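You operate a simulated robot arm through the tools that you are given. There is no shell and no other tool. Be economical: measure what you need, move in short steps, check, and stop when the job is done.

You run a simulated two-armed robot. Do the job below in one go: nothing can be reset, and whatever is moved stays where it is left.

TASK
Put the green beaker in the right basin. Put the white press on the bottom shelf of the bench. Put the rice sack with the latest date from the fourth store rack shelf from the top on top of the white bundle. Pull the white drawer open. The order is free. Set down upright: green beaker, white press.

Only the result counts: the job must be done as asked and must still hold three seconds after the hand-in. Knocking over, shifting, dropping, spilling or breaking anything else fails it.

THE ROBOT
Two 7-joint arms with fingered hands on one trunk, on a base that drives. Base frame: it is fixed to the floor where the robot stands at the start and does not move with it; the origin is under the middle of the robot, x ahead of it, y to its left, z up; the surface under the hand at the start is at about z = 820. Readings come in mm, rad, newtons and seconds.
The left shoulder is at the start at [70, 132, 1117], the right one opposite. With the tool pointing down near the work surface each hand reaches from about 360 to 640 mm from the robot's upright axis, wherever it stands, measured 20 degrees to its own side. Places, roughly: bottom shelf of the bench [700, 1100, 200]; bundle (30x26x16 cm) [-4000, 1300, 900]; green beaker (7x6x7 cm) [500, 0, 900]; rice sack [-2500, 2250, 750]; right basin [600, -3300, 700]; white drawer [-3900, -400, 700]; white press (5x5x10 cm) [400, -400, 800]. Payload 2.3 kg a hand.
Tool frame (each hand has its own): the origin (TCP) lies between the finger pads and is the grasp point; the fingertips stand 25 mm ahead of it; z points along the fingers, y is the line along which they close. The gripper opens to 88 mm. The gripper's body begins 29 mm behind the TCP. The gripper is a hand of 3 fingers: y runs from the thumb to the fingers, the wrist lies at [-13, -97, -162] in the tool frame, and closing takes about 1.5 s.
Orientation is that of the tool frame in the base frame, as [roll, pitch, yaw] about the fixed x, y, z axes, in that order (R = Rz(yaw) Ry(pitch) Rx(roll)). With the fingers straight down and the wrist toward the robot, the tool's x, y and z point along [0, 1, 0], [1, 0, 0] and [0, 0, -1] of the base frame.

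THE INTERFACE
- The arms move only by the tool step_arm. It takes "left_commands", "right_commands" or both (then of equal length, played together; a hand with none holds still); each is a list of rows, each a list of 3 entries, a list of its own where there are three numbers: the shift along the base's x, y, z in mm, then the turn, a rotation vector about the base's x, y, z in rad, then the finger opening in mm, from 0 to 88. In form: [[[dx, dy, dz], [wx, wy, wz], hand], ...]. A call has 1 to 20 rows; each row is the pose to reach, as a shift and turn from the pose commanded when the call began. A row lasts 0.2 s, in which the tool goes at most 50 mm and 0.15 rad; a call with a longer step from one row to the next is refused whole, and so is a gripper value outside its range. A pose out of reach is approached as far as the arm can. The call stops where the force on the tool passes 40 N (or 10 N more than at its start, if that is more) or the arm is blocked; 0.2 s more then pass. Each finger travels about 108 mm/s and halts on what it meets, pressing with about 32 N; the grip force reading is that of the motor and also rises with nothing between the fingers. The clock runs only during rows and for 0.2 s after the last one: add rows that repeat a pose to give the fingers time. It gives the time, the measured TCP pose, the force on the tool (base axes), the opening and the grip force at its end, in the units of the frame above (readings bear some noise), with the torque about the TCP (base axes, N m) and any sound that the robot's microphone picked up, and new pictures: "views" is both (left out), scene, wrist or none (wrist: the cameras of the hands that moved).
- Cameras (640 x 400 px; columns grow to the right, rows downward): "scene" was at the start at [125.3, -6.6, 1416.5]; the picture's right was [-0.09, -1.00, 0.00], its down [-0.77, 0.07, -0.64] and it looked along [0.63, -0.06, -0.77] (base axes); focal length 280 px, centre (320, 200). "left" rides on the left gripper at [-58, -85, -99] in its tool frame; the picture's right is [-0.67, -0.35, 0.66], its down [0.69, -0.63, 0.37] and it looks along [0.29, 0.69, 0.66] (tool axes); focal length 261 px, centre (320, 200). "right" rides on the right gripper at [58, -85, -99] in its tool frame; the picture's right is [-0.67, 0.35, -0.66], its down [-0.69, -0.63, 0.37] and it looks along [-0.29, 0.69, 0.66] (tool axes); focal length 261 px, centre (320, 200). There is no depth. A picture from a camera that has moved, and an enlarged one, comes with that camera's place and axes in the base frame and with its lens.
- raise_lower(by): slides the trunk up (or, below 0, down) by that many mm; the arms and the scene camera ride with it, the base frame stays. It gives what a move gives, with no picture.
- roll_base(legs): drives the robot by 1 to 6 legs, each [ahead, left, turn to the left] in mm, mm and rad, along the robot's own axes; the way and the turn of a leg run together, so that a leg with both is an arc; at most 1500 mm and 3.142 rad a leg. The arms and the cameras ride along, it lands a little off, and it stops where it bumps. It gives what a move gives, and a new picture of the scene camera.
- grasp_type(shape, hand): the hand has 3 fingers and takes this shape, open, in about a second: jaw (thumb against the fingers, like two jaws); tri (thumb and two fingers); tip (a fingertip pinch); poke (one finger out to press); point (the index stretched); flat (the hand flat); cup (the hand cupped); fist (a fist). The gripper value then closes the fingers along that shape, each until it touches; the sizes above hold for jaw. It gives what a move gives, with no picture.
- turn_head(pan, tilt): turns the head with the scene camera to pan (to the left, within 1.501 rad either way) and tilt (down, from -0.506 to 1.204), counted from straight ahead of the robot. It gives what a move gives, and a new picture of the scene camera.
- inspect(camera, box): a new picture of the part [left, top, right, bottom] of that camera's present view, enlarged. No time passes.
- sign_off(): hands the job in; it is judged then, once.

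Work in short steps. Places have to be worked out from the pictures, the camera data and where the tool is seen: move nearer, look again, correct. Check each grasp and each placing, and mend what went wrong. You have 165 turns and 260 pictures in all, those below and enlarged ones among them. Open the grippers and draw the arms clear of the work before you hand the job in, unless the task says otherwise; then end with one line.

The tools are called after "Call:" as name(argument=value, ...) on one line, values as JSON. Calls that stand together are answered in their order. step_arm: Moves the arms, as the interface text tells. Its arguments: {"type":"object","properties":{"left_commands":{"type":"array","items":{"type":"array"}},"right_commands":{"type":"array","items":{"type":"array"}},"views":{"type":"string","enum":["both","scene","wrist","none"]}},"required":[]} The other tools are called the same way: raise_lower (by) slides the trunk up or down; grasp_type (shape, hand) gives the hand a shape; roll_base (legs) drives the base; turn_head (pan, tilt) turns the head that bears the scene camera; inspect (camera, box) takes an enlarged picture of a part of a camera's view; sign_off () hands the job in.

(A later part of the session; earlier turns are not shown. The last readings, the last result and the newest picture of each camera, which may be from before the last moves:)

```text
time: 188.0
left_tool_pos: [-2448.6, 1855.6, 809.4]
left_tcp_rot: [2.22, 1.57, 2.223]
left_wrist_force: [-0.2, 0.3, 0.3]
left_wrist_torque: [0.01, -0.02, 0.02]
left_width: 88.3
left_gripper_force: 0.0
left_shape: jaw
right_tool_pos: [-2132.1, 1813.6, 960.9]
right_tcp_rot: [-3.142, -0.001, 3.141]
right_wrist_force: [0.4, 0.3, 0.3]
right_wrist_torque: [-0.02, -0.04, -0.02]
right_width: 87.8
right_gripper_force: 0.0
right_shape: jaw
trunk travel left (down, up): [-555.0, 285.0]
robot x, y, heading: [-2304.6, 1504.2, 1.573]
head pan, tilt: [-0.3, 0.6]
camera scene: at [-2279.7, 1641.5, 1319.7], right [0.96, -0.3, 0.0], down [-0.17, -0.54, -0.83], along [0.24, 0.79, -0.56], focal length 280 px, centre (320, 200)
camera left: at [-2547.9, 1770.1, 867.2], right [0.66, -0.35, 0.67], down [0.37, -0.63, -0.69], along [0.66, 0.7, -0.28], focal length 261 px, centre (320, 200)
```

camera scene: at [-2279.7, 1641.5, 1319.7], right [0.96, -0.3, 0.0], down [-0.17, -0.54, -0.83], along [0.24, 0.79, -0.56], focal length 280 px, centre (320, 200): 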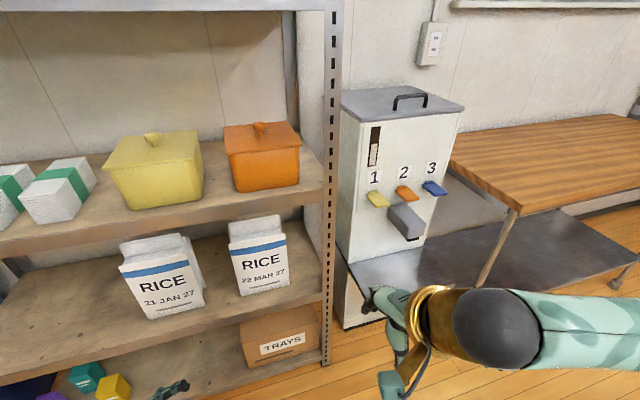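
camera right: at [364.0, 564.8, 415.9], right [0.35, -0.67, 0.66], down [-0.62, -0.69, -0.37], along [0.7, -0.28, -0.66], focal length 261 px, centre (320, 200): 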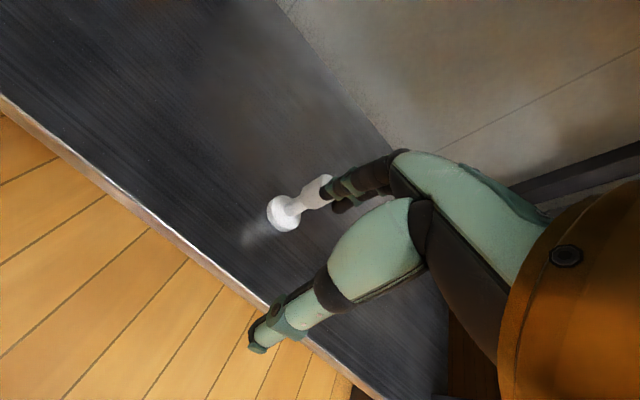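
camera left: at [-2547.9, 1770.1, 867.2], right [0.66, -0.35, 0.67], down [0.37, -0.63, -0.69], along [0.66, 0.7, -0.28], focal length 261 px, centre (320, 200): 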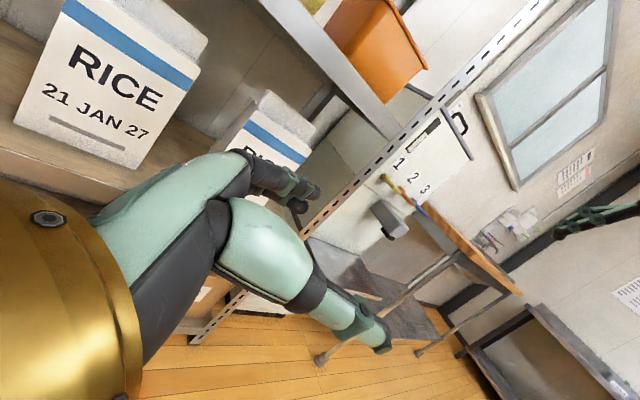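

The left hand now points right. I look down at the hand and the sacks to relate them.

Call:
turn_head(pan=0.1, tilt=0.75)

Call:
inspect(camera="scene", box=[200, 80, 440, 230])

```text
time: 188.9
left_tool_pos: [-2448.5, 1856.0, 807.9]
left_tcp_rot: [-1.82, 1.57, -1.821]
left_wrist_force: [0.4, -0.9, -0.3]
left_wrist_torque: [-0.03, 0.01, -0.03]
left_width: 87.7
left_gripper_force: 0.0
left_shape: jaw
right_tool_pos: [-2133.2, 1813.2, 961.8]
right_tcp_rot: [-3.141, 0.0, 3.14]
right_wrist_force: [0.0, -0.2, 0.1]
right_wrist_torque: [0.01, 0.0, 0.02]
right_width: 87.6
right_gripper_force: 0.0
right_shape: jaw
trunk travel left (down, up): [-555.0, 285.0]
robot x, y, heading: [-2306.8, 1508.7, 1.575]
head pan, tilt: [0.099, 0.75]
camera scene: at [-2313.8, 1639.9, 1306.8], right [1.0, 0.1, 0.0], down [0.07, -0.68, -0.73], along [-0.07, 0.73, -0.68], focal length 280 px, centre (320, 200)
```

scene: 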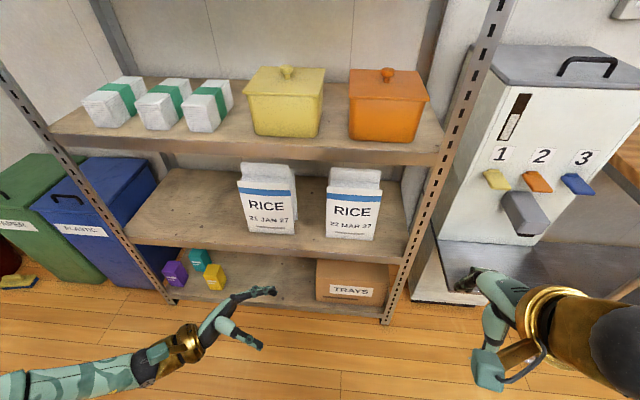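

```text
2.67 times, centred on (320, 155) of scene
camera zoom: at [-2313.8, 1639.9, 1306.8], right [1.0, 0.1, 0.0], down [0.07, -0.68, -0.73], along [-0.07, 0.73, -0.68], focal length 748 px, centre (320, 320)
```

zoom: 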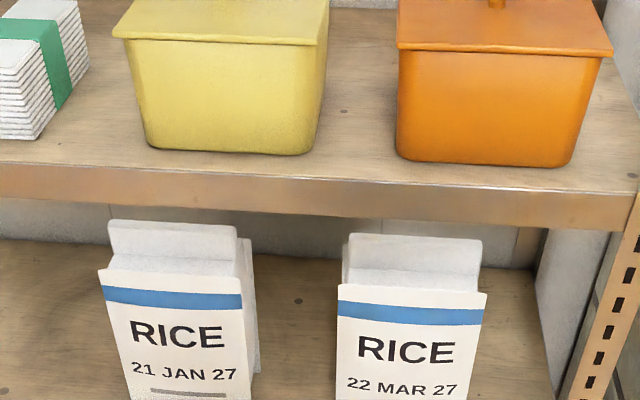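

The gap is too narrow for my hand to swing in, but I may first slide the target sack itself to the right. I tilt the closed right hand forward as a narrow pusher and bring it before the gap.

Call:
step_arm(left_commands=[[[-20, -10, 0], [0, 0, 0], 88], [[-40, -20, 0], [0, 0, 0], 88], [[-60, -30, 0], [0, 0, 0], 88], [[-80, -40, 0], [0, 0, 0], 88], [[-80, -40, 0], [0, 0, 0], 88], [[-80, -40, 0], [0, 0, 0], 88], [[-80, -40, 0], [0, 0, 0], 88], [[-80, -40, 0], [0, 0, 0], 88], [[-80, -40, 0], [0, 0, 0], 88], [[-80, -40, 0], [0, 0, 0], 88]], right_commands=[[[-20, 20, -20], [0.131, 0, 0], 60], [[-40, 40, -40], [0.262, 0, 0], 40], [[-65, 60, -65], [0.393, 0, 0], 20], [[-90, 80, -90], [0.524, 0, 0], 0], [[-115, 100, -115], [0.655, 0, 0], 0], [[-140, 115, -140], [0.786, 0, 0], 0], [[-165, 130, -165], [0.917, 0, 0], 0], [[-190, 140, -190], [1.047, 0, 0], 0], [[-215, 150, -215], [1.047, 0, 0], 0], [[-215, 150, -215], [1.047, 0, 0], 0]])

```text
time: 191.1
left_tool_pos: [-2528.1, 1815.9, 810.5]
left_tcp_rot: [0.453, 1.57, 0.455]
left_wrist_force: [-0.2, 0.6, 0.2]
left_wrist_torque: [-0.01, -0.01, 0.0]
left_width: 87.9
left_gripper_force: 0.0
left_shape: jaw
right_tool_pos: [-2325.9, 1965.3, 766.4]
right_tcp_rot: [2.096, 0.0, 3.14]
right_wrist_force: [-0.3, -0.8, 1.2]
right_wrist_torque: [0.01, 0.02, -0.01]
right_width: 0.0
right_gripper_force: 32.0
right_shape: jaw
right hand out of reach, approached as far as the arm can: row 1, 2, 3, 9, 10
trunk travel left (down, up): [-555.0, 285.0]
robot x, y, heading: [-2307.1, 1511.0, 1.568]
head pan, tilt: [0.099, 0.75]
camera scene: at [-2314.3, 1639.8, 1306.8], right [0.99, 0.1, 0.0], down [0.07, -0.68, -0.73], along [-0.07, 0.73, -0.68], focal length 280 px, centre (320, 200)
camera right: at [-2384.0, 1835.7, 742.7], right [0.67, -0.39, 0.63], down [0.69, 0.0, -0.73], along [0.29, 0.92, 0.27], focal length 261 px, centre (320, 200)
camera left: at [-2627.6, 1730.0, 868.1], right [0.66, -0.35, 0.67], down [0.37, -0.63, -0.69], along [0.66, 0.69, -0.28], focal length 261 px, centre (320, 200)
```

scene: 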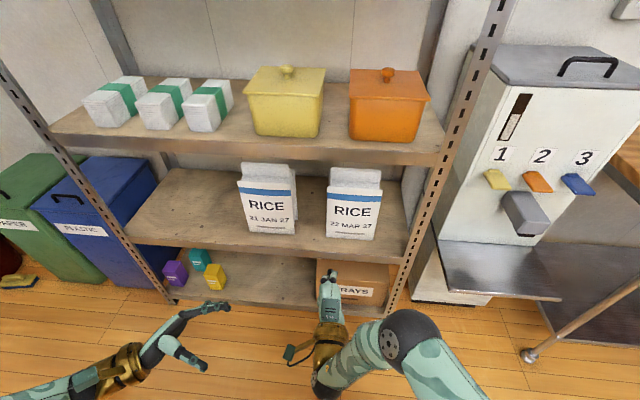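
right: 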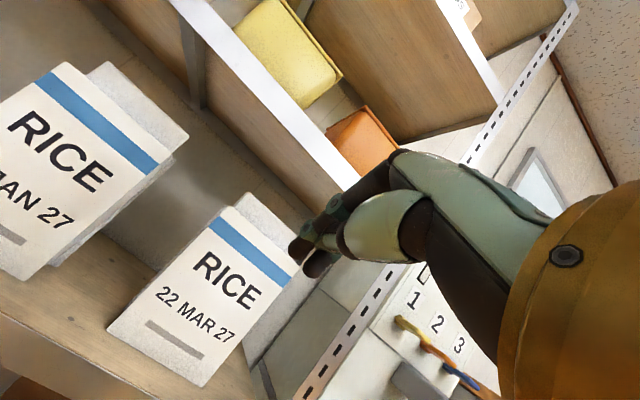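
left: 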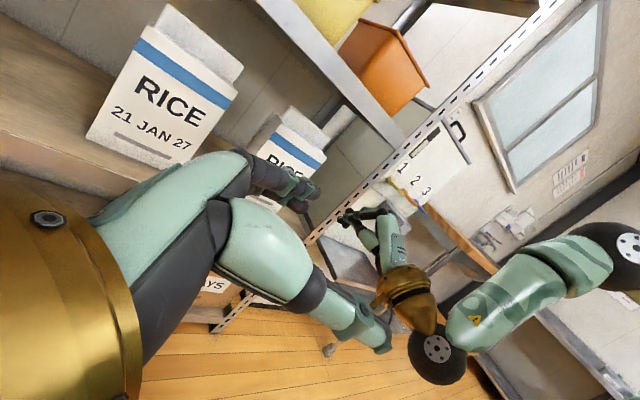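

The right hand is a narrow closed pusher now. I move the base 140 forward and 75 left so it stands before the gap.

Call:
roll_base(legs=[[130, 75, 0]])

Call:
inspect(camera="right", box=[0, 0, 640, 400])

```text
time: 192.4
left_tool_pos: [-2604.2, 1943.0, 809.7]
left_tcp_rot: [2.207, 1.569, 2.208]
left_wrist_force: [0.0, 0.2, -1.1]
left_wrist_torque: [0.01, 0.01, 0.02]
left_width: 88.2
left_gripper_force: 0.1
left_shape: jaw
right_tool_pos: [-2402.3, 2094.3, 766.1]
right_tcp_rot: [2.097, 0.001, 3.141]
right_wrist_force: [-0.5, 0.7, 0.7]
right_wrist_torque: [-0.02, 0.02, -0.02]
right_width: 0.0
right_gripper_force: 31.9
right_shape: jaw
trunk travel left (down, up): [-555.0, 285.0]
robot x, y, heading: [-2376.0, 1633.6, 1.571]
head pan, tilt: [0.099, 0.75]
camera scene: at [-2389.6, 1768.2, 1306.8], right [0.99, 0.1, 0.0], down [0.07, -0.68, -0.73], along [-0.07, 0.73, -0.68], focal length 280 px, centre (320, 200)
```

scene: 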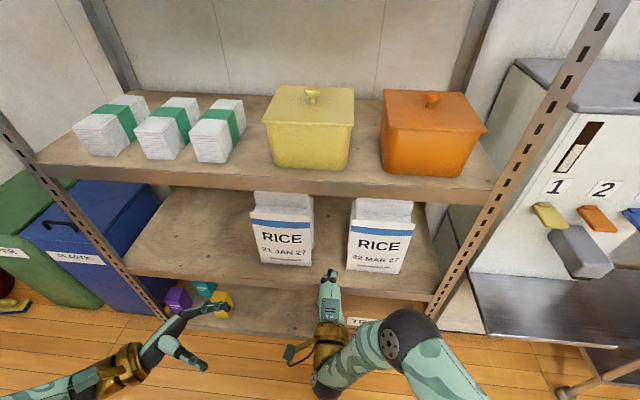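

```text
1.00 times, centred on (320, 200) of right (not enlarged: the box is as wide or as high as the picture)
camera zoom: at [-2459.8, 1964.1, 743.0], right [0.67, -0.39, 0.63], down [0.69, 0.0, -0.73], along [0.28, 0.92, 0.27], focal length 261 px, centre (320, 200)
```

zoom: 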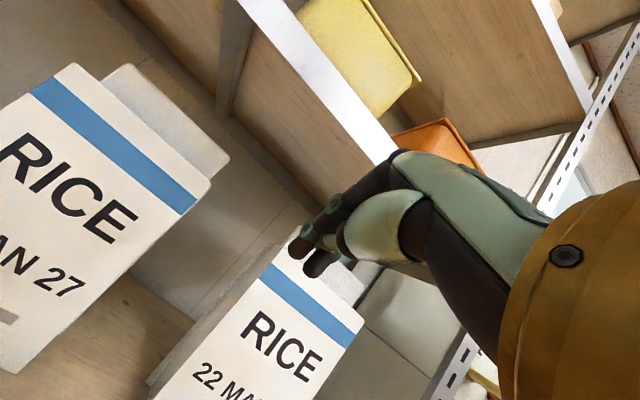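

Target's left face is at x≈-2358, gap centre -2407, hand about 56 mm wide. I enter the gap.

Call:
step_arm(right_commands=[[[-4, 0, -15], [0, 0, 0], 0], [[-4, 30, -25], [0, 0, 0], 0], [[-4, 60, -25], [0, 0, 0], 0], [[-4, 90, -25], [0, 0, 0], 0], [[-4, 115, -25], [0, 0, 0], 0], [[-4, 115, -25], [0, 0, 0], 0]])

```text
time: 193.8
left_tool_pos: [-2604.2, 1943.5, 809.5]
left_tcp_rot: [-2.963, 1.57, -2.962]
left_wrist_force: [0.4, -0.9, -0.1]
left_wrist_torque: [-0.01, -0.02, 0.02]
left_width: 88.1
left_gripper_force: 0.1
left_shape: jaw
right_tool_pos: [-2393.2, 2201.3, 748.5]
right_tcp_rot: [2.099, 0.001, -3.141]
right_wrist_force: [0.1, 0.0, 0.5]
right_wrist_torque: [-0.01, 0.02, -0.01]
right_width: 0.0
right_gripper_force: 32.4
right_shape: jaw
right hand out of reach, approached as far as the arm can: row 1, 2, 3, 4, 5, 6
trunk travel left (down, up): [-555.0, 285.0]
robot x, y, heading: [-2378.0, 1634.2, 1.565]
head pan, tilt: [0.099, 0.75]
camera scene: at [-2389.9, 1768.4, 1306.8], right [0.99, 0.1, 0.0], down [0.07, -0.68, -0.73], along [-0.07, 0.73, -0.68], focal length 280 px, centre (320, 200)
camera right: at [-2450.8, 2072.6, 725.1], right [0.67, -0.39, 0.63], down [0.69, 0.0, -0.73], along [0.28, 0.92, 0.27], focal length 261 px, centre (320, 200)
```

scene: 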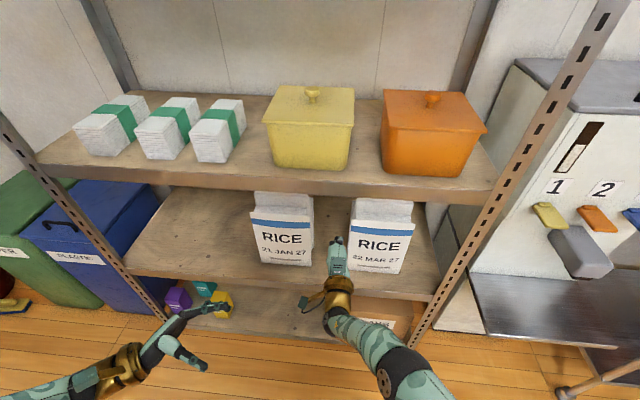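
right: 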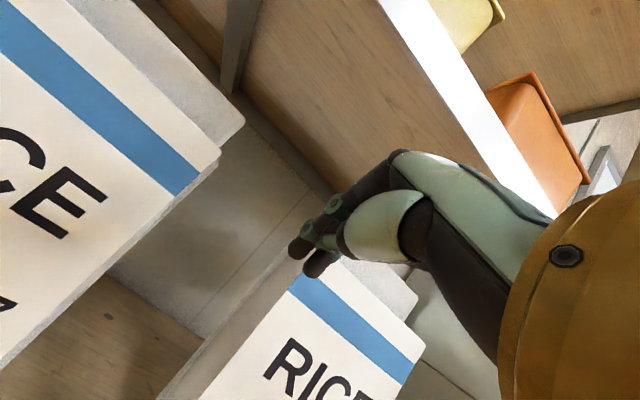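

The hand is between the sacks. Now push the target rightward slowly.

Call:
step_arm(right_commands=[[[10, 0, -10], [0, 0, 0], 0], [[20, 0, -15], [0, 0, 0], 0], [[30, 0, -15], [0, 0, 0], 0], [[40, 0, -15], [0, 0, 0], 0], [[50, 0, -15], [0, 0, 0], 0], [[50, 0, -15], [0, 0, 0], 0]])

```text
time: 195.2
left_tool_pos: [-2605.4, 1942.0, 810.2]
left_tcp_rot: [1.84, 1.57, 1.842]
left_wrist_force: [0.3, 0.2, -0.1]
left_wrist_torque: [0.05, 0.03, 0.0]
left_width: 87.9
left_gripper_force: 0.0
left_shape: jaw
right_tool_pos: [-2340.7, 2203.0, 733.6]
right_tcp_rot: [2.096, -0.001, -3.14]
right_wrist_force: [-0.3, 0.8, 0.5]
right_wrist_torque: [0.01, 0.01, -0.01]
right_width: 0.0
right_gripper_force: 31.5
right_shape: jaw
trunk travel left (down, up): [-555.0, 285.0]
robot x, y, heading: [-2378.0, 1636.4, 1.572]
head pan, tilt: [0.099, 0.75]
camera scene: at [-2389.9, 1768.4, 1306.8], right [0.99, 0.1, 0.0], down [0.07, -0.68, -0.73], along [-0.07, 0.73, -0.68], focal length 280 px, centre (320, 200)
camera right: at [-2399.5, 2073.8, 710.1], right [0.67, -0.39, 0.63], down [0.69, 0.0, -0.73], along [0.28, 0.92, 0.27], focal length 261 px, centre (320, 200)
```

scene: 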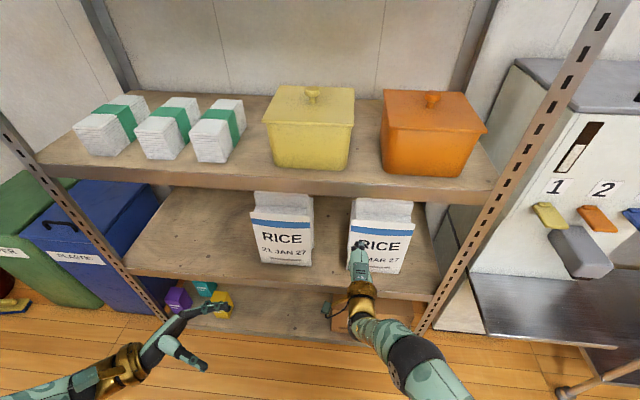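
right: 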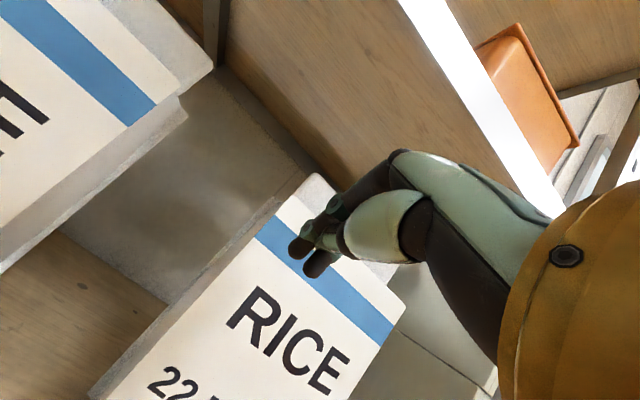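

The hand slid in front of the sack rather than beside it — it stands deeper than estimated. I go back to the gap, drive 70 mm closer, and reach deeper.

Call:
step_arm(right_commands=[[[-20, -20, 10], [0, 0, 0], 0], [[-40, -45, 10], [0, 0, 0], 0], [[-58, -70, 10], [0, 0, 0], 0], [[-58, -80, 10], [0, 0, 0], 0]], views="none")

Call:
roll_base(legs=[[80, 0, 0]])

Call:
inspect(camera="scene", box=[230, 150, 450, 310])

```text
time: 196.2
left_tool_pos: [-2603.1, 1943.9, 810.5]
left_tcp_rot: [2.802, 1.57, 2.804]
left_wrist_force: [0.3, -0.9, 1.7]
left_wrist_torque: [0.0, 0.01, 0.03]
left_width: 88.0
left_gripper_force: 0.0
left_shape: jaw
right_tool_pos: [-2393.2, 2124.7, 747.7]
right_tcp_rot: [2.098, -0.001, -3.14]
right_wrist_force: [-0.4, -0.1, 0.2]
right_wrist_torque: [0.0, 0.02, 0.0]
right_width: 0.0
right_gripper_force: 31.6
right_shape: jaw
right hand out of reach, approached as far as the arm can: row 3, 4
trunk travel left (down, up): [-555.0, 285.0]
robot x, y, heading: [-2376.0, 1635.6, 1.572]
head pan, tilt: [0.099, 0.75]
```

```text
time: 197.3
left_tool_pos: [-2603.7, 2020.7, 810.7]
left_tcp_rot: [0.105, 1.569, 0.106]
left_wrist_force: [-0.4, -0.3, 0.9]
left_wrist_torque: [0.06, -0.05, 0.0]
left_width: 88.1
left_gripper_force: 0.1
left_shape: jaw
right_tool_pos: [-2393.4, 2201.7, 746.4]
right_tcp_rot: [2.099, 0.0, -3.141]
right_wrist_force: [-0.6, 0.1, 0.1]
right_wrist_torque: [-0.02, -0.04, 0.03]
right_width: 0.2
right_gripper_force: 32.1
right_shape: jaw
trunk travel left (down, up): [-555.0, 285.0]
robot x, y, heading: [-2381.2, 1715.1, 1.575]
head pan, tilt: [0.099, 0.75]
camera scene: at [-2389.9, 1846.5, 1306.8], right [0.99, 0.1, 0.0], down [0.07, -0.68, -0.73], along [-0.07, 0.73, -0.68], focal length 280 px, centre (320, 200)
```

scene: 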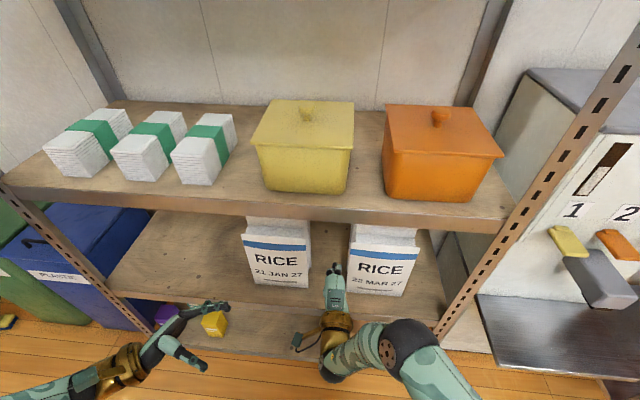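

```text
2.50 times, centred on (340, 230) of scene
camera zoom: at [-2389.9, 1846.5, 1306.8], right [0.99, 0.1, 0.0], down [0.07, -0.68, -0.73], along [-0.07, 0.73, -0.68], focal length 701 px, centre (270, 125)
```

zoom: 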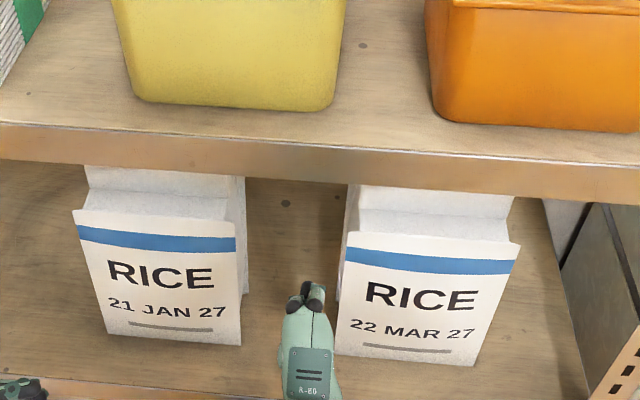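

Re-triangulating from the three views: the shelf is lower/deeper than thought (sack front y≈2262, shelf z≈555, ridge top ≈820, upper lip y≈2217, z≈899). I'll instead pinch the ridge from its left end; first pull the right hand back and re-measure from a lower camera height.

Call:
step_arm(right_commands=[[[20, -30, 0], [0, 0, 0], 0], [[50, -70, 0], [0, 0, 0], 0], [[80, -110, 0], [0, 0, 0], 0], [[120, -140, 0], [0, 0, 0], 0], [[165, -150, 0], [0, 0, 0], 0], [[165, -150, 0], [0, 0, 0], 0]], views="none")

Call:
raise_lower(by=-200)

Call:
turn_head(pan=0.0, tilt=0.6)

Call:
inspect(camera="scene", box=[200, 80, 460, 240])

```text
time: 198.7
left_tool_pos: [-2604.4, 2021.7, 809.9]
left_tcp_rot: [2.451, 1.569, 2.451]
left_wrist_force: [-0.4, -1.0, 0.4]
left_wrist_torque: [0.02, -0.01, -0.02]
left_width: 88.0
left_gripper_force: 0.1
left_shape: jaw
right_tool_pos: [-2313.9, 2135.7, 735.7]
right_tcp_rot: [2.1, 0.0, 3.141]
right_wrist_force: [-0.4, -0.8, -0.3]
right_wrist_torque: [-0.02, -0.03, -0.01]
right_width: 0.0
right_gripper_force: 32.1
right_shape: jaw
right hand out of reach, approached as far as the arm can: row 3, 4, 5, 6
trunk travel left (down, up): [-555.0, 285.0]
robot x, y, heading: [-2379.3, 1711.5, 1.574]
head pan, tilt: [0.099, 0.75]
```

```text
time: 200.9
left_tool_pos: [-2604.4, 2020.6, 610.6]
left_tcp_rot: [-0.996, 1.57, -0.994]
left_wrist_force: [0.4, -0.5, -0.1]
left_wrist_torque: [0.03, 0.01, -0.02]
left_width: 88.0
left_gripper_force: 0.2
left_shape: jaw
right_tool_pos: [-2314.4, 2135.5, 535.1]
right_tcp_rot: [2.098, 0.0, 3.142]
right_wrist_force: [0.1, -0.1, -0.6]
right_wrist_torque: [-0.02, 0.0, 0.02]
right_width: 0.1
right_gripper_force: 32.1
right_shape: jaw
trunk travel left (down, up): [-355.0, 485.0]
robot x, y, heading: [-2376.8, 1707.9, 1.569]
head pan, tilt: [0.099, 0.75]
```

```text
time: 201.6
left_tool_pos: [-2604.8, 2021.7, 611.0]
left_tcp_rot: [2.415, 1.57, 2.416]
left_wrist_force: [-0.3, 0.1, 1.0]
left_wrist_torque: [0.02, -0.04, 0.01]
left_width: 87.8
left_gripper_force: 0.2
left_shape: jaw
right_tool_pos: [-2315.3, 2134.8, 534.3]
right_tcp_rot: [2.098, 0.0, -3.141]
right_wrist_force: [0.6, 0.1, 0.1]
right_wrist_torque: [0.01, -0.01, 0.02]
right_width: 0.0
right_gripper_force: 31.8
right_shape: jaw
trunk travel left (down, up): [-355.0, 485.0]
robot x, y, heading: [-2378.8, 1714.7, 1.575]
head pan, tilt: [0.0, 0.6]
camera scene: at [-2381.7, 1852.5, 1119.6], right [1.0, 0.0, 0.0], down [0.0, -0.57, -0.82], along [0.0, 0.82, -0.57], focal length 280 px, centre (320, 200)
```

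scene: 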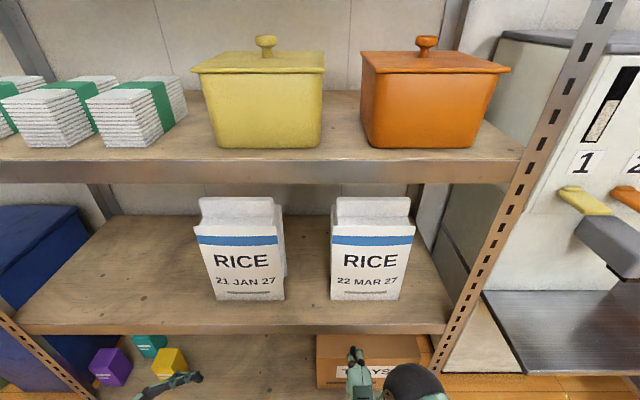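

```text
2.46 times, centred on (330, 160) of scene
camera zoom: at [-2381.7, 1852.5, 1119.6], right [1.0, 0.0, 0.0], down [0.0, -0.57, -0.82], along [0.0, 0.82, -0.57], focal length 690 px, centre (295, 298)
```

zoom: 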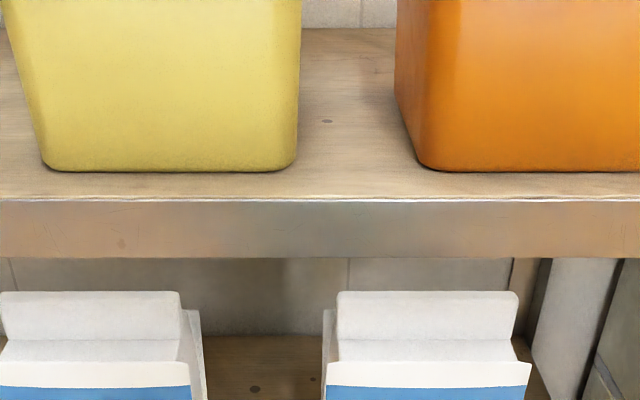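

New measurements: sack front y≈2280, shelf z≈532, ridge at y≈2319, z 763–807, x −2348…−2199; upper lip at y≈2214, z≈902. I'll pinch the ridge at both ends with both hands, fingers pointing inward. Back off and reorient.

Call:
roll_base(legs=[[-250, 0, 0], [0, -104, 0]])

Call:
raise_lower(by=150)

Call:
step_arm(left_commands=[[[0, 0, 0], [0, 0, 0.145], 88], [[0, 0, 0], [0, 0, 0.29], 88], [[0, 0, 0], [0, 0, 0.436], 88], [[0, 0, 0], [0, 0, 0.436], 88], [[0, 0, 0], [0, 0, 0.436], 88], [[0, 0, 0], [0, 0, 0.436], 88], [[0, 0, 0], [0, 0, 0.436], 88], [[0, 0, 0], [0, 0, 0.436], 88]], right_commands=[[[10, -5, 10], [-0.131, 0, 0], 20], [[20, -10, 20], [-0.262, 0, 0], 40], [[30, -15, 30], [-0.393, 0, 0], 60], [[40, -20, 40], [-0.524, 0, 0], 80], [[50, -25, 50], [-0.655, 0, 0], 88], [[60, -30, 60], [-0.786, 0, 0], 88], [[70, -30, 70], [-0.917, 0, 0], 88], [[80, -30, 80], [-1.047, 0, 0], 88]], views="none")

Call:
step_arm(right_commands=[[[5, 0, 0], [0, 0.145, 0], 88], [[10, 0, 0], [0, 0.29, 0], 88], [[15, 0, 0], [0, 0.435, 0], 88], [[20, 0, 0], [0, 0.58, 0], 88], [[25, 0, 0], [0, 0.725, 0], 88], [[30, 0, 0], [0, 0.87, 0], 88], [[35, 0, 0], [0, 1.015, 0], 88], [[40, 0, 0], [0, 1.16, 0], 88], [[45, 0, 0], [0, 1.305, 0], 88], [[50, 0, 0], [0, 1.45, 0], 88], [[50, 0, 0], [0, 1.571, 0], 88], [[50, 0, 0], [0, 1.571, 0], 88]])

```text
time: 204.1
left_tool_pos: [-2502.9, 1772.0, 609.4]
left_tcp_rot: [1.226, 1.569, 1.231]
left_wrist_force: [0.6, 0.2, 0.1]
left_wrist_torque: [0.05, -0.02, -0.02]
left_width: 87.9
left_gripper_force: 0.0
left_shape: jaw
right_tool_pos: [-2213.6, 1886.1, 535.6]
right_tcp_rot: [2.099, 0.0, 3.142]
right_wrist_force: [-0.7, 0.8, -0.6]
right_wrist_torque: [-0.02, 0.01, -0.01]
right_width: 0.0
right_gripper_force: 31.8
right_shape: jaw
trunk travel left (down, up): [-355.0, 485.0]
robot x, y, heading: [-2275.6, 1463.6, 1.576]
head pan, tilt: [0.0, 0.6]
camera scene: at [-2279.9, 1603.0, 1119.7], right [1.0, 0.0, 0.0], down [0.0, -0.57, -0.82], along [0.0, 0.82, -0.57], focal length 280 px, centre (320, 200)
```

scene: 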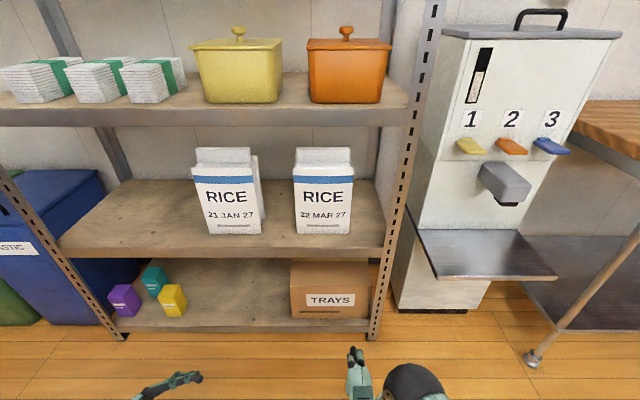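

```text
time: 205.9
left_tool_pos: [-2502.5, 1771.4, 759.1]
left_tcp_rot: [-2.81, 1.57, -2.807]
left_wrist_force: [0.2, 0.5, 0.4]
left_wrist_torque: [0.02, -0.03, -0.01]
left_width: 87.8
left_gripper_force: 0.1
left_shape: jaw
right_tool_pos: [-2214.2, 1887.0, 684.1]
right_tcp_rot: [2.099, 0.001, -3.14]
right_wrist_force: [0.3, -0.3, -0.2]
right_wrist_torque: [0.03, 0.02, -0.03]
right_width: 0.0
right_gripper_force: 32.2
right_shape: jaw
trunk travel left (down, up): [-505.0, 335.0]
robot x, y, heading: [-2278.7, 1467.3, 1.577]
head pan, tilt: [0.0, 0.6]
```

```text
time: 207.7
left_tool_pos: [-2503.4, 1771.3, 759.9]
left_tcp_rot: [0.629, 1.57, 1.069]
left_wrist_force: [0.7, -0.6, 0.0]
left_wrist_torque: [0.01, -0.01, 0.02]
left_width: 87.9
left_gripper_force: 0.1
left_shape: jaw
right_tool_pos: [-2133.9, 1855.5, 763.6]
right_tcp_rot: [-3.137, -0.001, 3.141]
right_wrist_force: [-0.2, 0.4, -0.1]
right_wrist_torque: [-0.01, 0.02, 0.04]
right_width: 87.8
right_gripper_force: 0.1
right_shape: jaw
trunk travel left (down, up): [-505.0, 335.0]
robot x, y, heading: [-2279.8, 1462.0, 1.576]
head pan, tilt: [0.0, 0.6]
```

```text
time: 210.3
left_tool_pos: [-2503.6, 1770.7, 758.2]
left_tcp_rot: [-1.344, 1.57, -0.904]
left_wrist_force: [1.0, 0.1, -0.4]
left_wrist_torque: [0.0, 0.0, 0.0]
left_width: 88.0
left_gripper_force: 0.1
left_shape: jaw
right_tool_pos: [-2083.7, 1857.2, 764.0]
right_tcp_rot: [-0.714, -1.57, 0.719]
right_wrist_force: [-0.3, 0.4, 0.0]
right_wrist_torque: [-0.01, -0.01, -0.01]
right_width: 87.7
right_gripper_force: 0.1
right_shape: jaw
trunk travel left (down, up): [-505.0, 335.0]
robot x, y, heading: [-2276.1, 1464.3, 1.573]
head pan, tilt: [0.0, 0.6]
camera scene: at [-2280.3, 1602.9, 1269.7], right [1.0, 0.0, 0.0], down [0.0, -0.56, -0.83], along [0.0, 0.83, -0.56], focal length 280 px, centre (320, 200)
camera right: at [-1984.1, 1771.7, 822.8], right [0.65, 0.35, -0.67], down [-0.36, -0.63, -0.69], along [-0.66, 0.69, -0.28], focal length 261 px, centre (320, 200)
```

scene: 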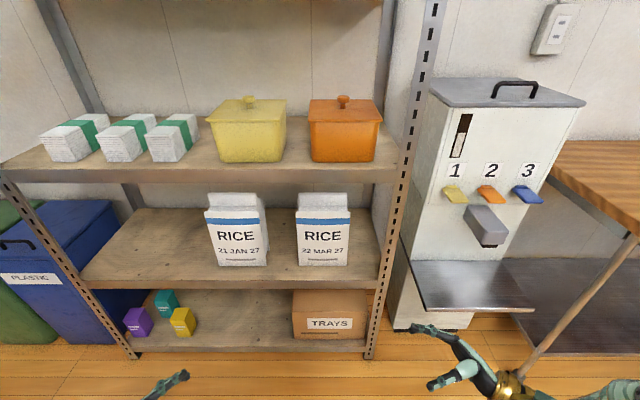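
right: 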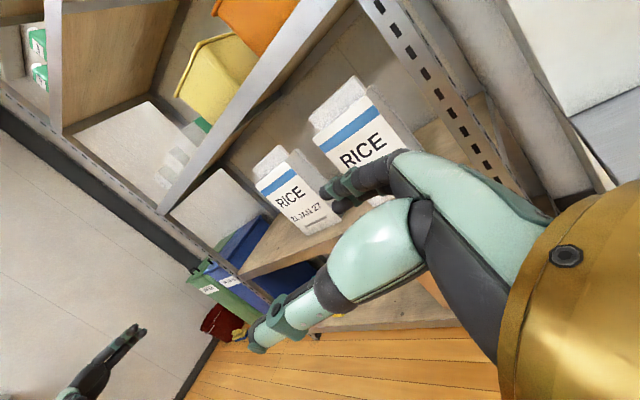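

Both hands can point inward. The post blocks a right-side entry, so: left hand pinches the ridge's left end and drags the sack to the shelf front, then the right hand joins. I set yaws and drive closer.

Call:
step_arm(left_commands=[[[10, 0, 10], [0, 0, 0.09], 72], [[20, 0, 20], [0, 0, 0.175], 72], [[30, 0, 29], [0, 0, 0.175], 72], [[30, 0, 29], [0, 0, 0.175], 72]], right_commands=[[[-25, -20, 0], [0, 0, -0.14], 80], [[-50, -40, 0], [0, 0, -0.28], 72], [[-75, -60, 10], [0, 0, -0.42], 72], [[-97, -80, 20], [0, 0, -0.436], 72]], views="none")

Call:
roll_base(legs=[[250, 0, 0]])

Call:
inspect(camera="left", box=[0, 0, 640, 400])

```text
time: 211.3
left_tool_pos: [-2472.1, 1770.9, 788.5]
left_tcp_rot: [-0.985, 1.57, -0.37]
left_wrist_force: [-0.5, 0.4, 0.1]
left_wrist_torque: [0.03, 0.0, 0.02]
left_width: 72.4
left_gripper_force: 0.1
left_shape: jaw
right_tool_pos: [-2180.7, 1776.0, 784.8]
right_tcp_rot: [3.069, -1.569, 2.781]
right_wrist_force: [0.0, -0.7, -1.1]
right_wrist_torque: [-0.01, 0.01, -0.01]
right_width: 72.3
right_gripper_force: 0.0
right_shape: jaw
trunk travel left (down, up): [-505.0, 335.0]
robot x, y, heading: [-2278.5, 1465.0, 1.576]
head pan, tilt: [0.0, 0.6]
```

```text
time: 213.1
left_tool_pos: [-2474.0, 2026.4, 788.4]
left_tcp_rot: [1.588, 1.57, 2.204]
left_wrist_force: [0.2, 0.0, -1.0]
left_wrist_torque: [-0.01, -0.01, 0.0]
left_width: 72.4
left_gripper_force: 0.0
left_shape: jaw
right_tool_pos: [-2182.0, 2031.1, 784.2]
right_tcp_rot: [1.113, -1.569, -1.544]
right_wrist_force: [-0.5, -0.4, 0.0]
right_wrist_torque: [0.02, 0.0, -0.02]
right_width: 72.1
right_gripper_force: 0.0
right_shape: jaw
trunk travel left (down, up): [-505.0, 335.0]
robot x, y, heading: [-2280.5, 1718.4, 1.576]
head pan, tilt: [0.0, 0.6]
camera scene: at [-2281.5, 1857.6, 1269.7], right [1.0, 0.0, 0.0], down [0.0, -0.57, -0.82], along [0.0, 0.82, -0.57], focal length 280 px, centre (320, 200)
```

scene: 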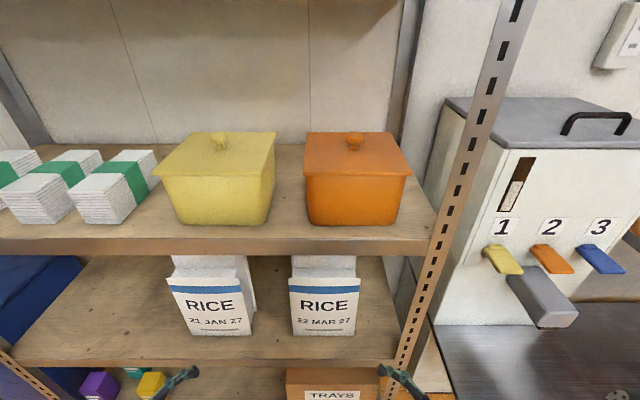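

```text
1.00 times, centred on (320, 200) of left (not enlarged: the box is as wide or as high as the picture)
camera zoom: at [-2506.3, 1899.2, 847.1], right [0.74, 0.09, 0.67], down [0.66, -0.3, -0.69], along [0.14, 0.95, -0.29], focal length 261 px, centre (320, 200)
```

zoom: 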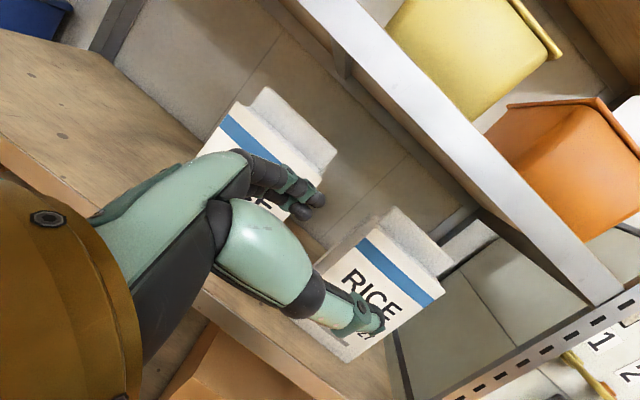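

The wrist view confirms the ridge's left end at x≈-2348, z≈755–800. I bring the left hand just before the gap.

Call:
step_arm(left_commands=[[[5, 40, 0], [0, 0, 0], 72], [[10, 80, 0], [0, 0, 0], 72], [[15, 120, 0], [0, 0, 0], 72], [[24, 160, 0], [0, 0, 0], 72], [[34, 190, 0], [0, 0, 0], 72], [[34, 190, 0], [0, 0, 0], 72]], views="wrist")

Call:
turn_head(pan=0.1, tilt=0.8)

```text
time: 214.5
left_tool_pos: [-2442.4, 2217.7, 787.5]
left_tcp_rot: [-0.675, 1.571, -0.06]
left_wrist_force: [0.1, -0.2, 0.4]
left_wrist_torque: [0.01, 0.0, 0.02]
left_width: 72.1
left_gripper_force: 0.1
left_shape: jaw
right_tool_pos: [-2182.4, 2030.2, 785.6]
right_tcp_rot: [-0.728, -1.57, 0.299]
right_wrist_force: [-0.3, -0.2, -0.3]
right_wrist_torque: [-0.04, 0.01, 0.0]
right_width: 72.2
right_gripper_force: 0.0
right_shape: jaw
trunk travel left (down, up): [-505.0, 335.0]
robot x, y, heading: [-2278.9, 1716.5, 1.577]
head pan, tilt: [0.0, 0.6]
camera left: at [-2475.3, 2091.1, 845.8], right [0.74, 0.09, 0.67], down [0.66, -0.3, -0.69], along [0.14, 0.95, -0.28], focal length 261 px, centre (320, 200)
```

left: 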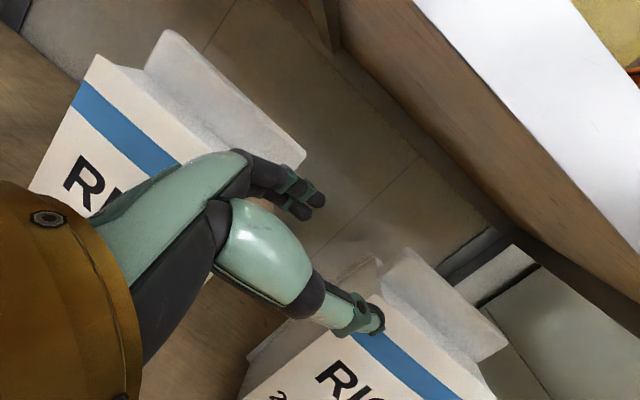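

```text
time: 215.3
left_tool_pos: [-2441.7, 2216.5, 787.0]
left_tcp_rot: [-2.523, 1.571, -1.908]
left_wrist_force: [-0.8, -0.6, 0.4]
left_wrist_torque: [0.01, 0.05, 0.02]
left_width: 72.2
left_gripper_force: 0.0
left_shape: jaw
right_tool_pos: [-2181.5, 2030.4, 786.2]
right_tcp_rot: [0.413, -1.57, -0.846]
right_wrist_force: [-0.5, -0.3, 0.2]
right_wrist_torque: [0.04, 0.02, 0.0]
right_width: 72.0
right_gripper_force: 0.1
right_shape: jaw
trunk travel left (down, up): [-505.0, 335.0]
robot x, y, heading: [-2282.5, 1720.0, 1.575]
head pan, tilt: [0.099, 0.799]
camera scene: at [-2289.3, 1849.4, 1252.8], right [0.99, 0.1, 0.0], down [0.07, -0.71, -0.7], along [-0.07, 0.69, -0.72], focal length 280 px, centre (320, 200)
```

scene: 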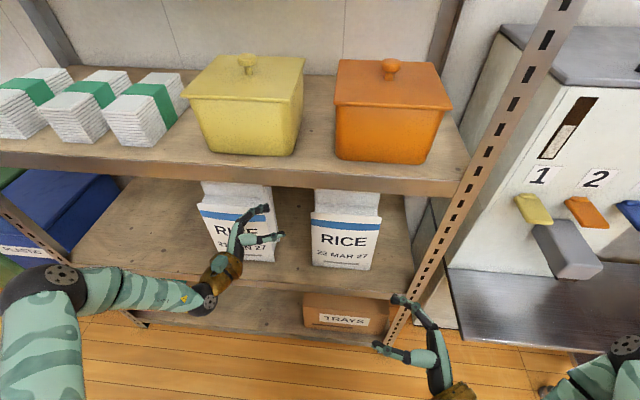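

Now the diagonal entry toward the ridge end, in small rows.

Call:
step_arm(left_commands=[[[20, 10, 0], [0, 0, 0], 72], [[42, 23, 0], [0, 0, 0], 72], [[50, 38, 0], [0, 0, 0], 72], [[57, 51, 0], [0, 0, 0], 72], [[75, 65, 0], [0, 0, 0], 72], [[75, 65, 0], [0, 0, 0], 72]])

```text
time: 216.7
left_tool_pos: [-2364.9, 2281.2, 788.9]
left_tcp_rot: [-2.802, 1.57, -2.186]
left_wrist_force: [0.3, 0.0, -0.5]
left_wrist_torque: [-0.02, -0.02, 0.03]
left_width: 72.2
left_gripper_force: 0.1
left_shape: jaw
right_tool_pos: [-2182.9, 2031.4, 784.2]
right_tcp_rot: [2.799, -1.569, 3.053]
right_wrist_force: [0.5, 0.8, -0.4]
right_wrist_torque: [-0.02, 0.01, 0.06]
right_width: 72.1
right_gripper_force: 0.0
right_shape: jaw
trunk travel left (down, up): [-505.0, 335.0]
robot x, y, heading: [-2277.9, 1721.7, 1.574]
head pan, tilt: [0.099, 0.799]
camera scene: at [-2289.7, 1849.2, 1252.8], right [0.99, 0.1, 0.0], down [0.07, -0.71, -0.7], along [-0.07, 0.69, -0.72], focal length 280 px, centre (320, 200)
camera left: at [-2397.7, 2155.2, 847.3], right [0.74, 0.09, 0.67], down [0.66, -0.3, -0.69], along [0.14, 0.95, -0.29], focal length 261 px, centre (320, 200)
```

scene: 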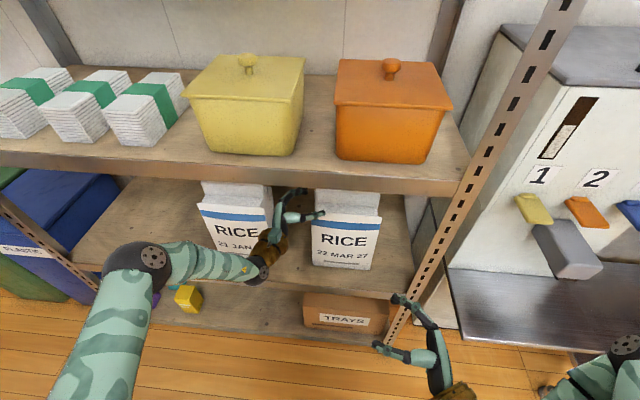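
left: 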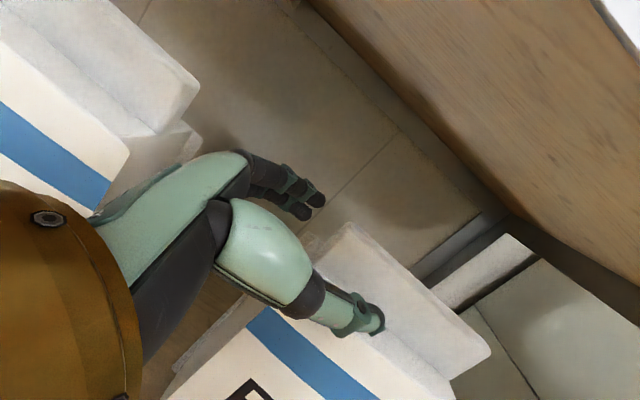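

Thumb is in front of and fingers behind the ridge, as intended. Continue the last bit.

Call:
step_arm(left_commands=[[[12, 10, 0], [0, 0, 0], 72], [[24, 20, 0], [0, 0, 0], 72], [[32, 27, 0], [0, 0, -0.1], 72], [[38, 31, 0], [0, 0, -0.2], 72], [[40, 33, 0], [0, 0, -0.25], 72], [[40, 33, 0], [0, 0, -0.25], 72]])

```text
time: 218.1
left_tool_pos: [-2324.7, 2314.6, 787.9]
left_tcp_rot: [-1.183, 1.568, -0.818]
left_wrist_force: [-0.6, -0.3, 0.1]
left_wrist_torque: [0.02, -0.03, -0.01]
left_width: 72.0
left_gripper_force: 0.0
left_shape: jaw
right_tool_pos: [-2182.0, 2031.2, 784.9]
right_tcp_rot: [0.2, -1.569, -0.631]
right_wrist_force: [0.6, 0.4, 0.5]
right_wrist_torque: [0.03, 0.01, -0.02]
right_width: 72.3
right_gripper_force: 0.1
right_shape: jaw
trunk travel left (down, up): [-505.0, 335.0]
robot x, y, heading: [-2279.7, 1717.2, 1.579]
head pan, tilt: [0.099, 0.799]
camera scene: at [-2289.3, 1849.4, 1252.8], right [0.99, 0.1, 0.0], down [0.07, -0.71, -0.7], along [-0.07, 0.69, -0.72], focal length 280 px, centre (320, 200)
camera left: at [-2387.4, 2199.1, 846.0], right [0.74, -0.09, 0.67], down [0.57, -0.46, -0.69], along [0.37, 0.88, -0.29], focal length 261 px, centre (320, 200)
```

scene: 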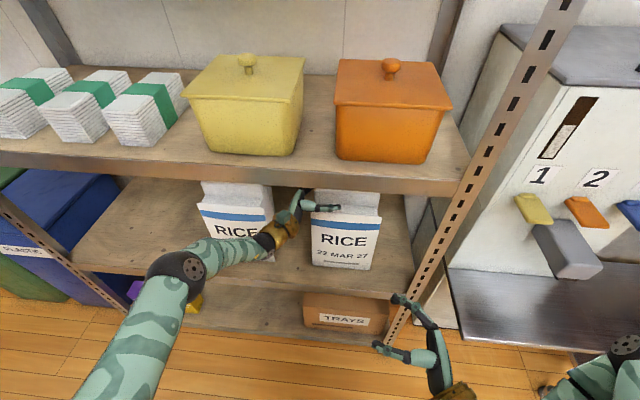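
left: 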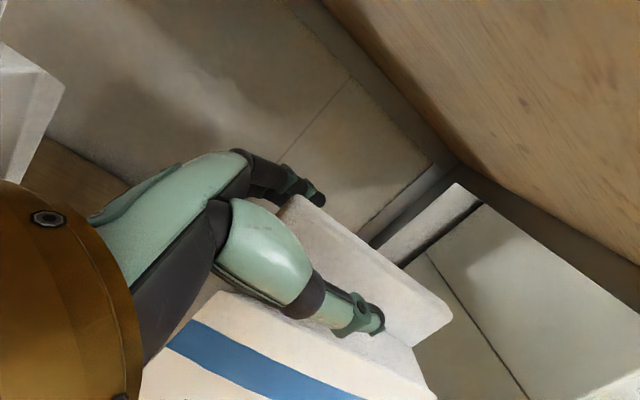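

The ridge lies between thumb and fingers. Close the left hand.

Call:
step_arm(left_commands=[[[0, 0, 0], [0, 0, -0.1], 60], [[0, 0, 0], [0, 0, -0.13], 40], [[0, 0, 0], [0, 0, -0.13], 20], [[0, 0, 0], [0, 0, -0.13], 5], [[0, 0, 0], [0, 0, -0.13], 5], [[0, 0, 0], [0, 0, -0.13], 5], [[0, 0, 0], [0, 0, -0.13], 5], [[0, 0, 0], [0, 0, -0.13], 5]])

```text
time: 219.9
left_tool_pos: [-2324.5, 2315.5, 789.2]
left_tcp_rot: [-1.876, 1.569, -1.64]
left_wrist_force: [0.3, 3.1, -0.1]
left_wrist_torque: [0.05, -0.01, 0.02]
left_width: 11.6
left_gripper_force: 32.1
left_shape: jaw
right_tool_pos: [-2180.8, 2030.5, 784.3]
right_tcp_rot: [-0.046, -1.569, -0.384]
right_wrist_force: [0.8, 0.4, 0.0]
right_wrist_torque: [0.03, 0.0, -0.01]
right_width: 72.2
right_gripper_force: 0.0
right_shape: jaw
trunk travel left (down, up): [-505.0, 335.0]
robot x, y, heading: [-2279.8, 1720.6, 1.576]
head pan, tilt: [0.099, 0.799]
camera scene: at [-2289.2, 1850.2, 1252.7], right [0.99, 0.1, 0.0], down [0.07, -0.71, -0.7], along [-0.07, 0.69, -0.72], focal length 280 px, centre (320, 200)
camera left: at [-2401.5, 2208.5, 846.7], right [0.72, -0.19, 0.67], down [0.5, -0.53, -0.69], along [0.48, 0.83, -0.29], focal length 261 px, centre (320, 200)
```

scene: 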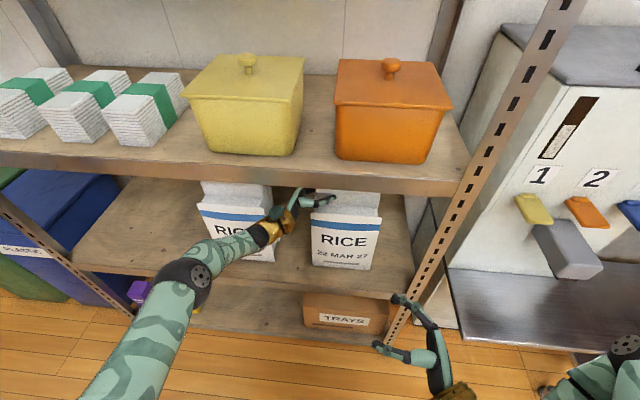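
left: 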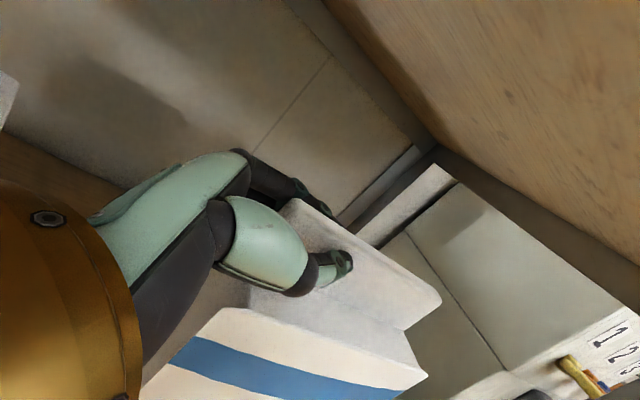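

Ridge gripped (11.6 mm, 32 N). Test-lift by 10 mm to learn the weight.

Call:
step_arm(left_commands=[[[0, 0, 4], [0, 0, 0], 5], [[0, 0, 8], [0, 0, 0], 5], [[0, 0, 12], [0, 0, 0], 5], [[0, 0, 12], [0, 0, 0], 5]])

```text
time: 220.9
left_tool_pos: [-2323.3, 2314.2, 799.6]
left_tcp_rot: [-1.853, 1.566, -1.619]
left_wrist_force: [0.0, 1.0, -10.1]
left_wrist_torque: [-0.13, 0.22, 0.01]
left_width: 11.4
left_gripper_force: 32.0
left_shape: jaw
right_tool_pos: [-2180.8, 2033.4, 784.9]
right_tcp_rot: [-2.094, -1.568, 1.661]
right_wrist_force: [-0.4, 0.2, 0.3]
right_wrist_torque: [0.01, -0.04, 0.01]
right_width: 72.4
right_gripper_force: 0.1
right_shape: jaw
trunk travel left (down, up): [-505.0, 335.0]
robot x, y, heading: [-2281.1, 1715.3, 1.578]
head pan, tilt: [0.099, 0.799]
camera scene: at [-2289.2, 1852.7, 1252.4], right [0.99, 0.1, 0.0], down [0.07, -0.72, -0.69], along [-0.07, 0.69, -0.72], focal length 280 px, centre (320, 200)
camera left: at [-2401.6, 2210.3, 857.8], right [0.72, -0.18, 0.67], down [0.5, -0.53, -0.68], along [0.48, 0.83, -0.29], focal length 261 px, centre (320, 200)
```

scene: 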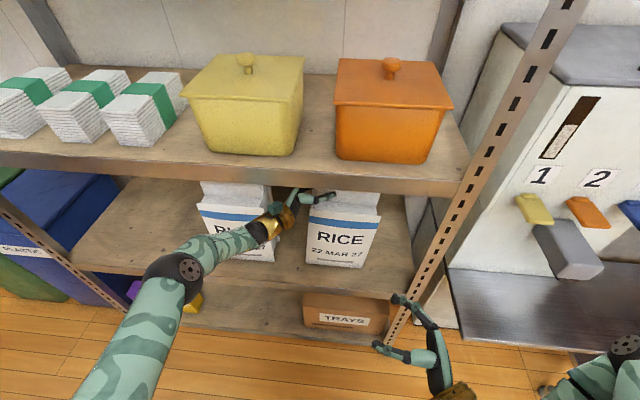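
left: 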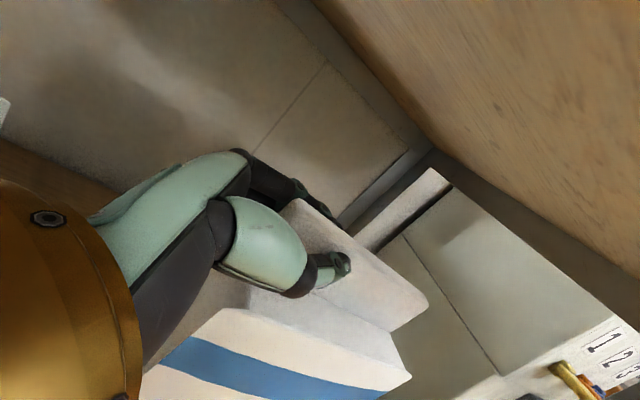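

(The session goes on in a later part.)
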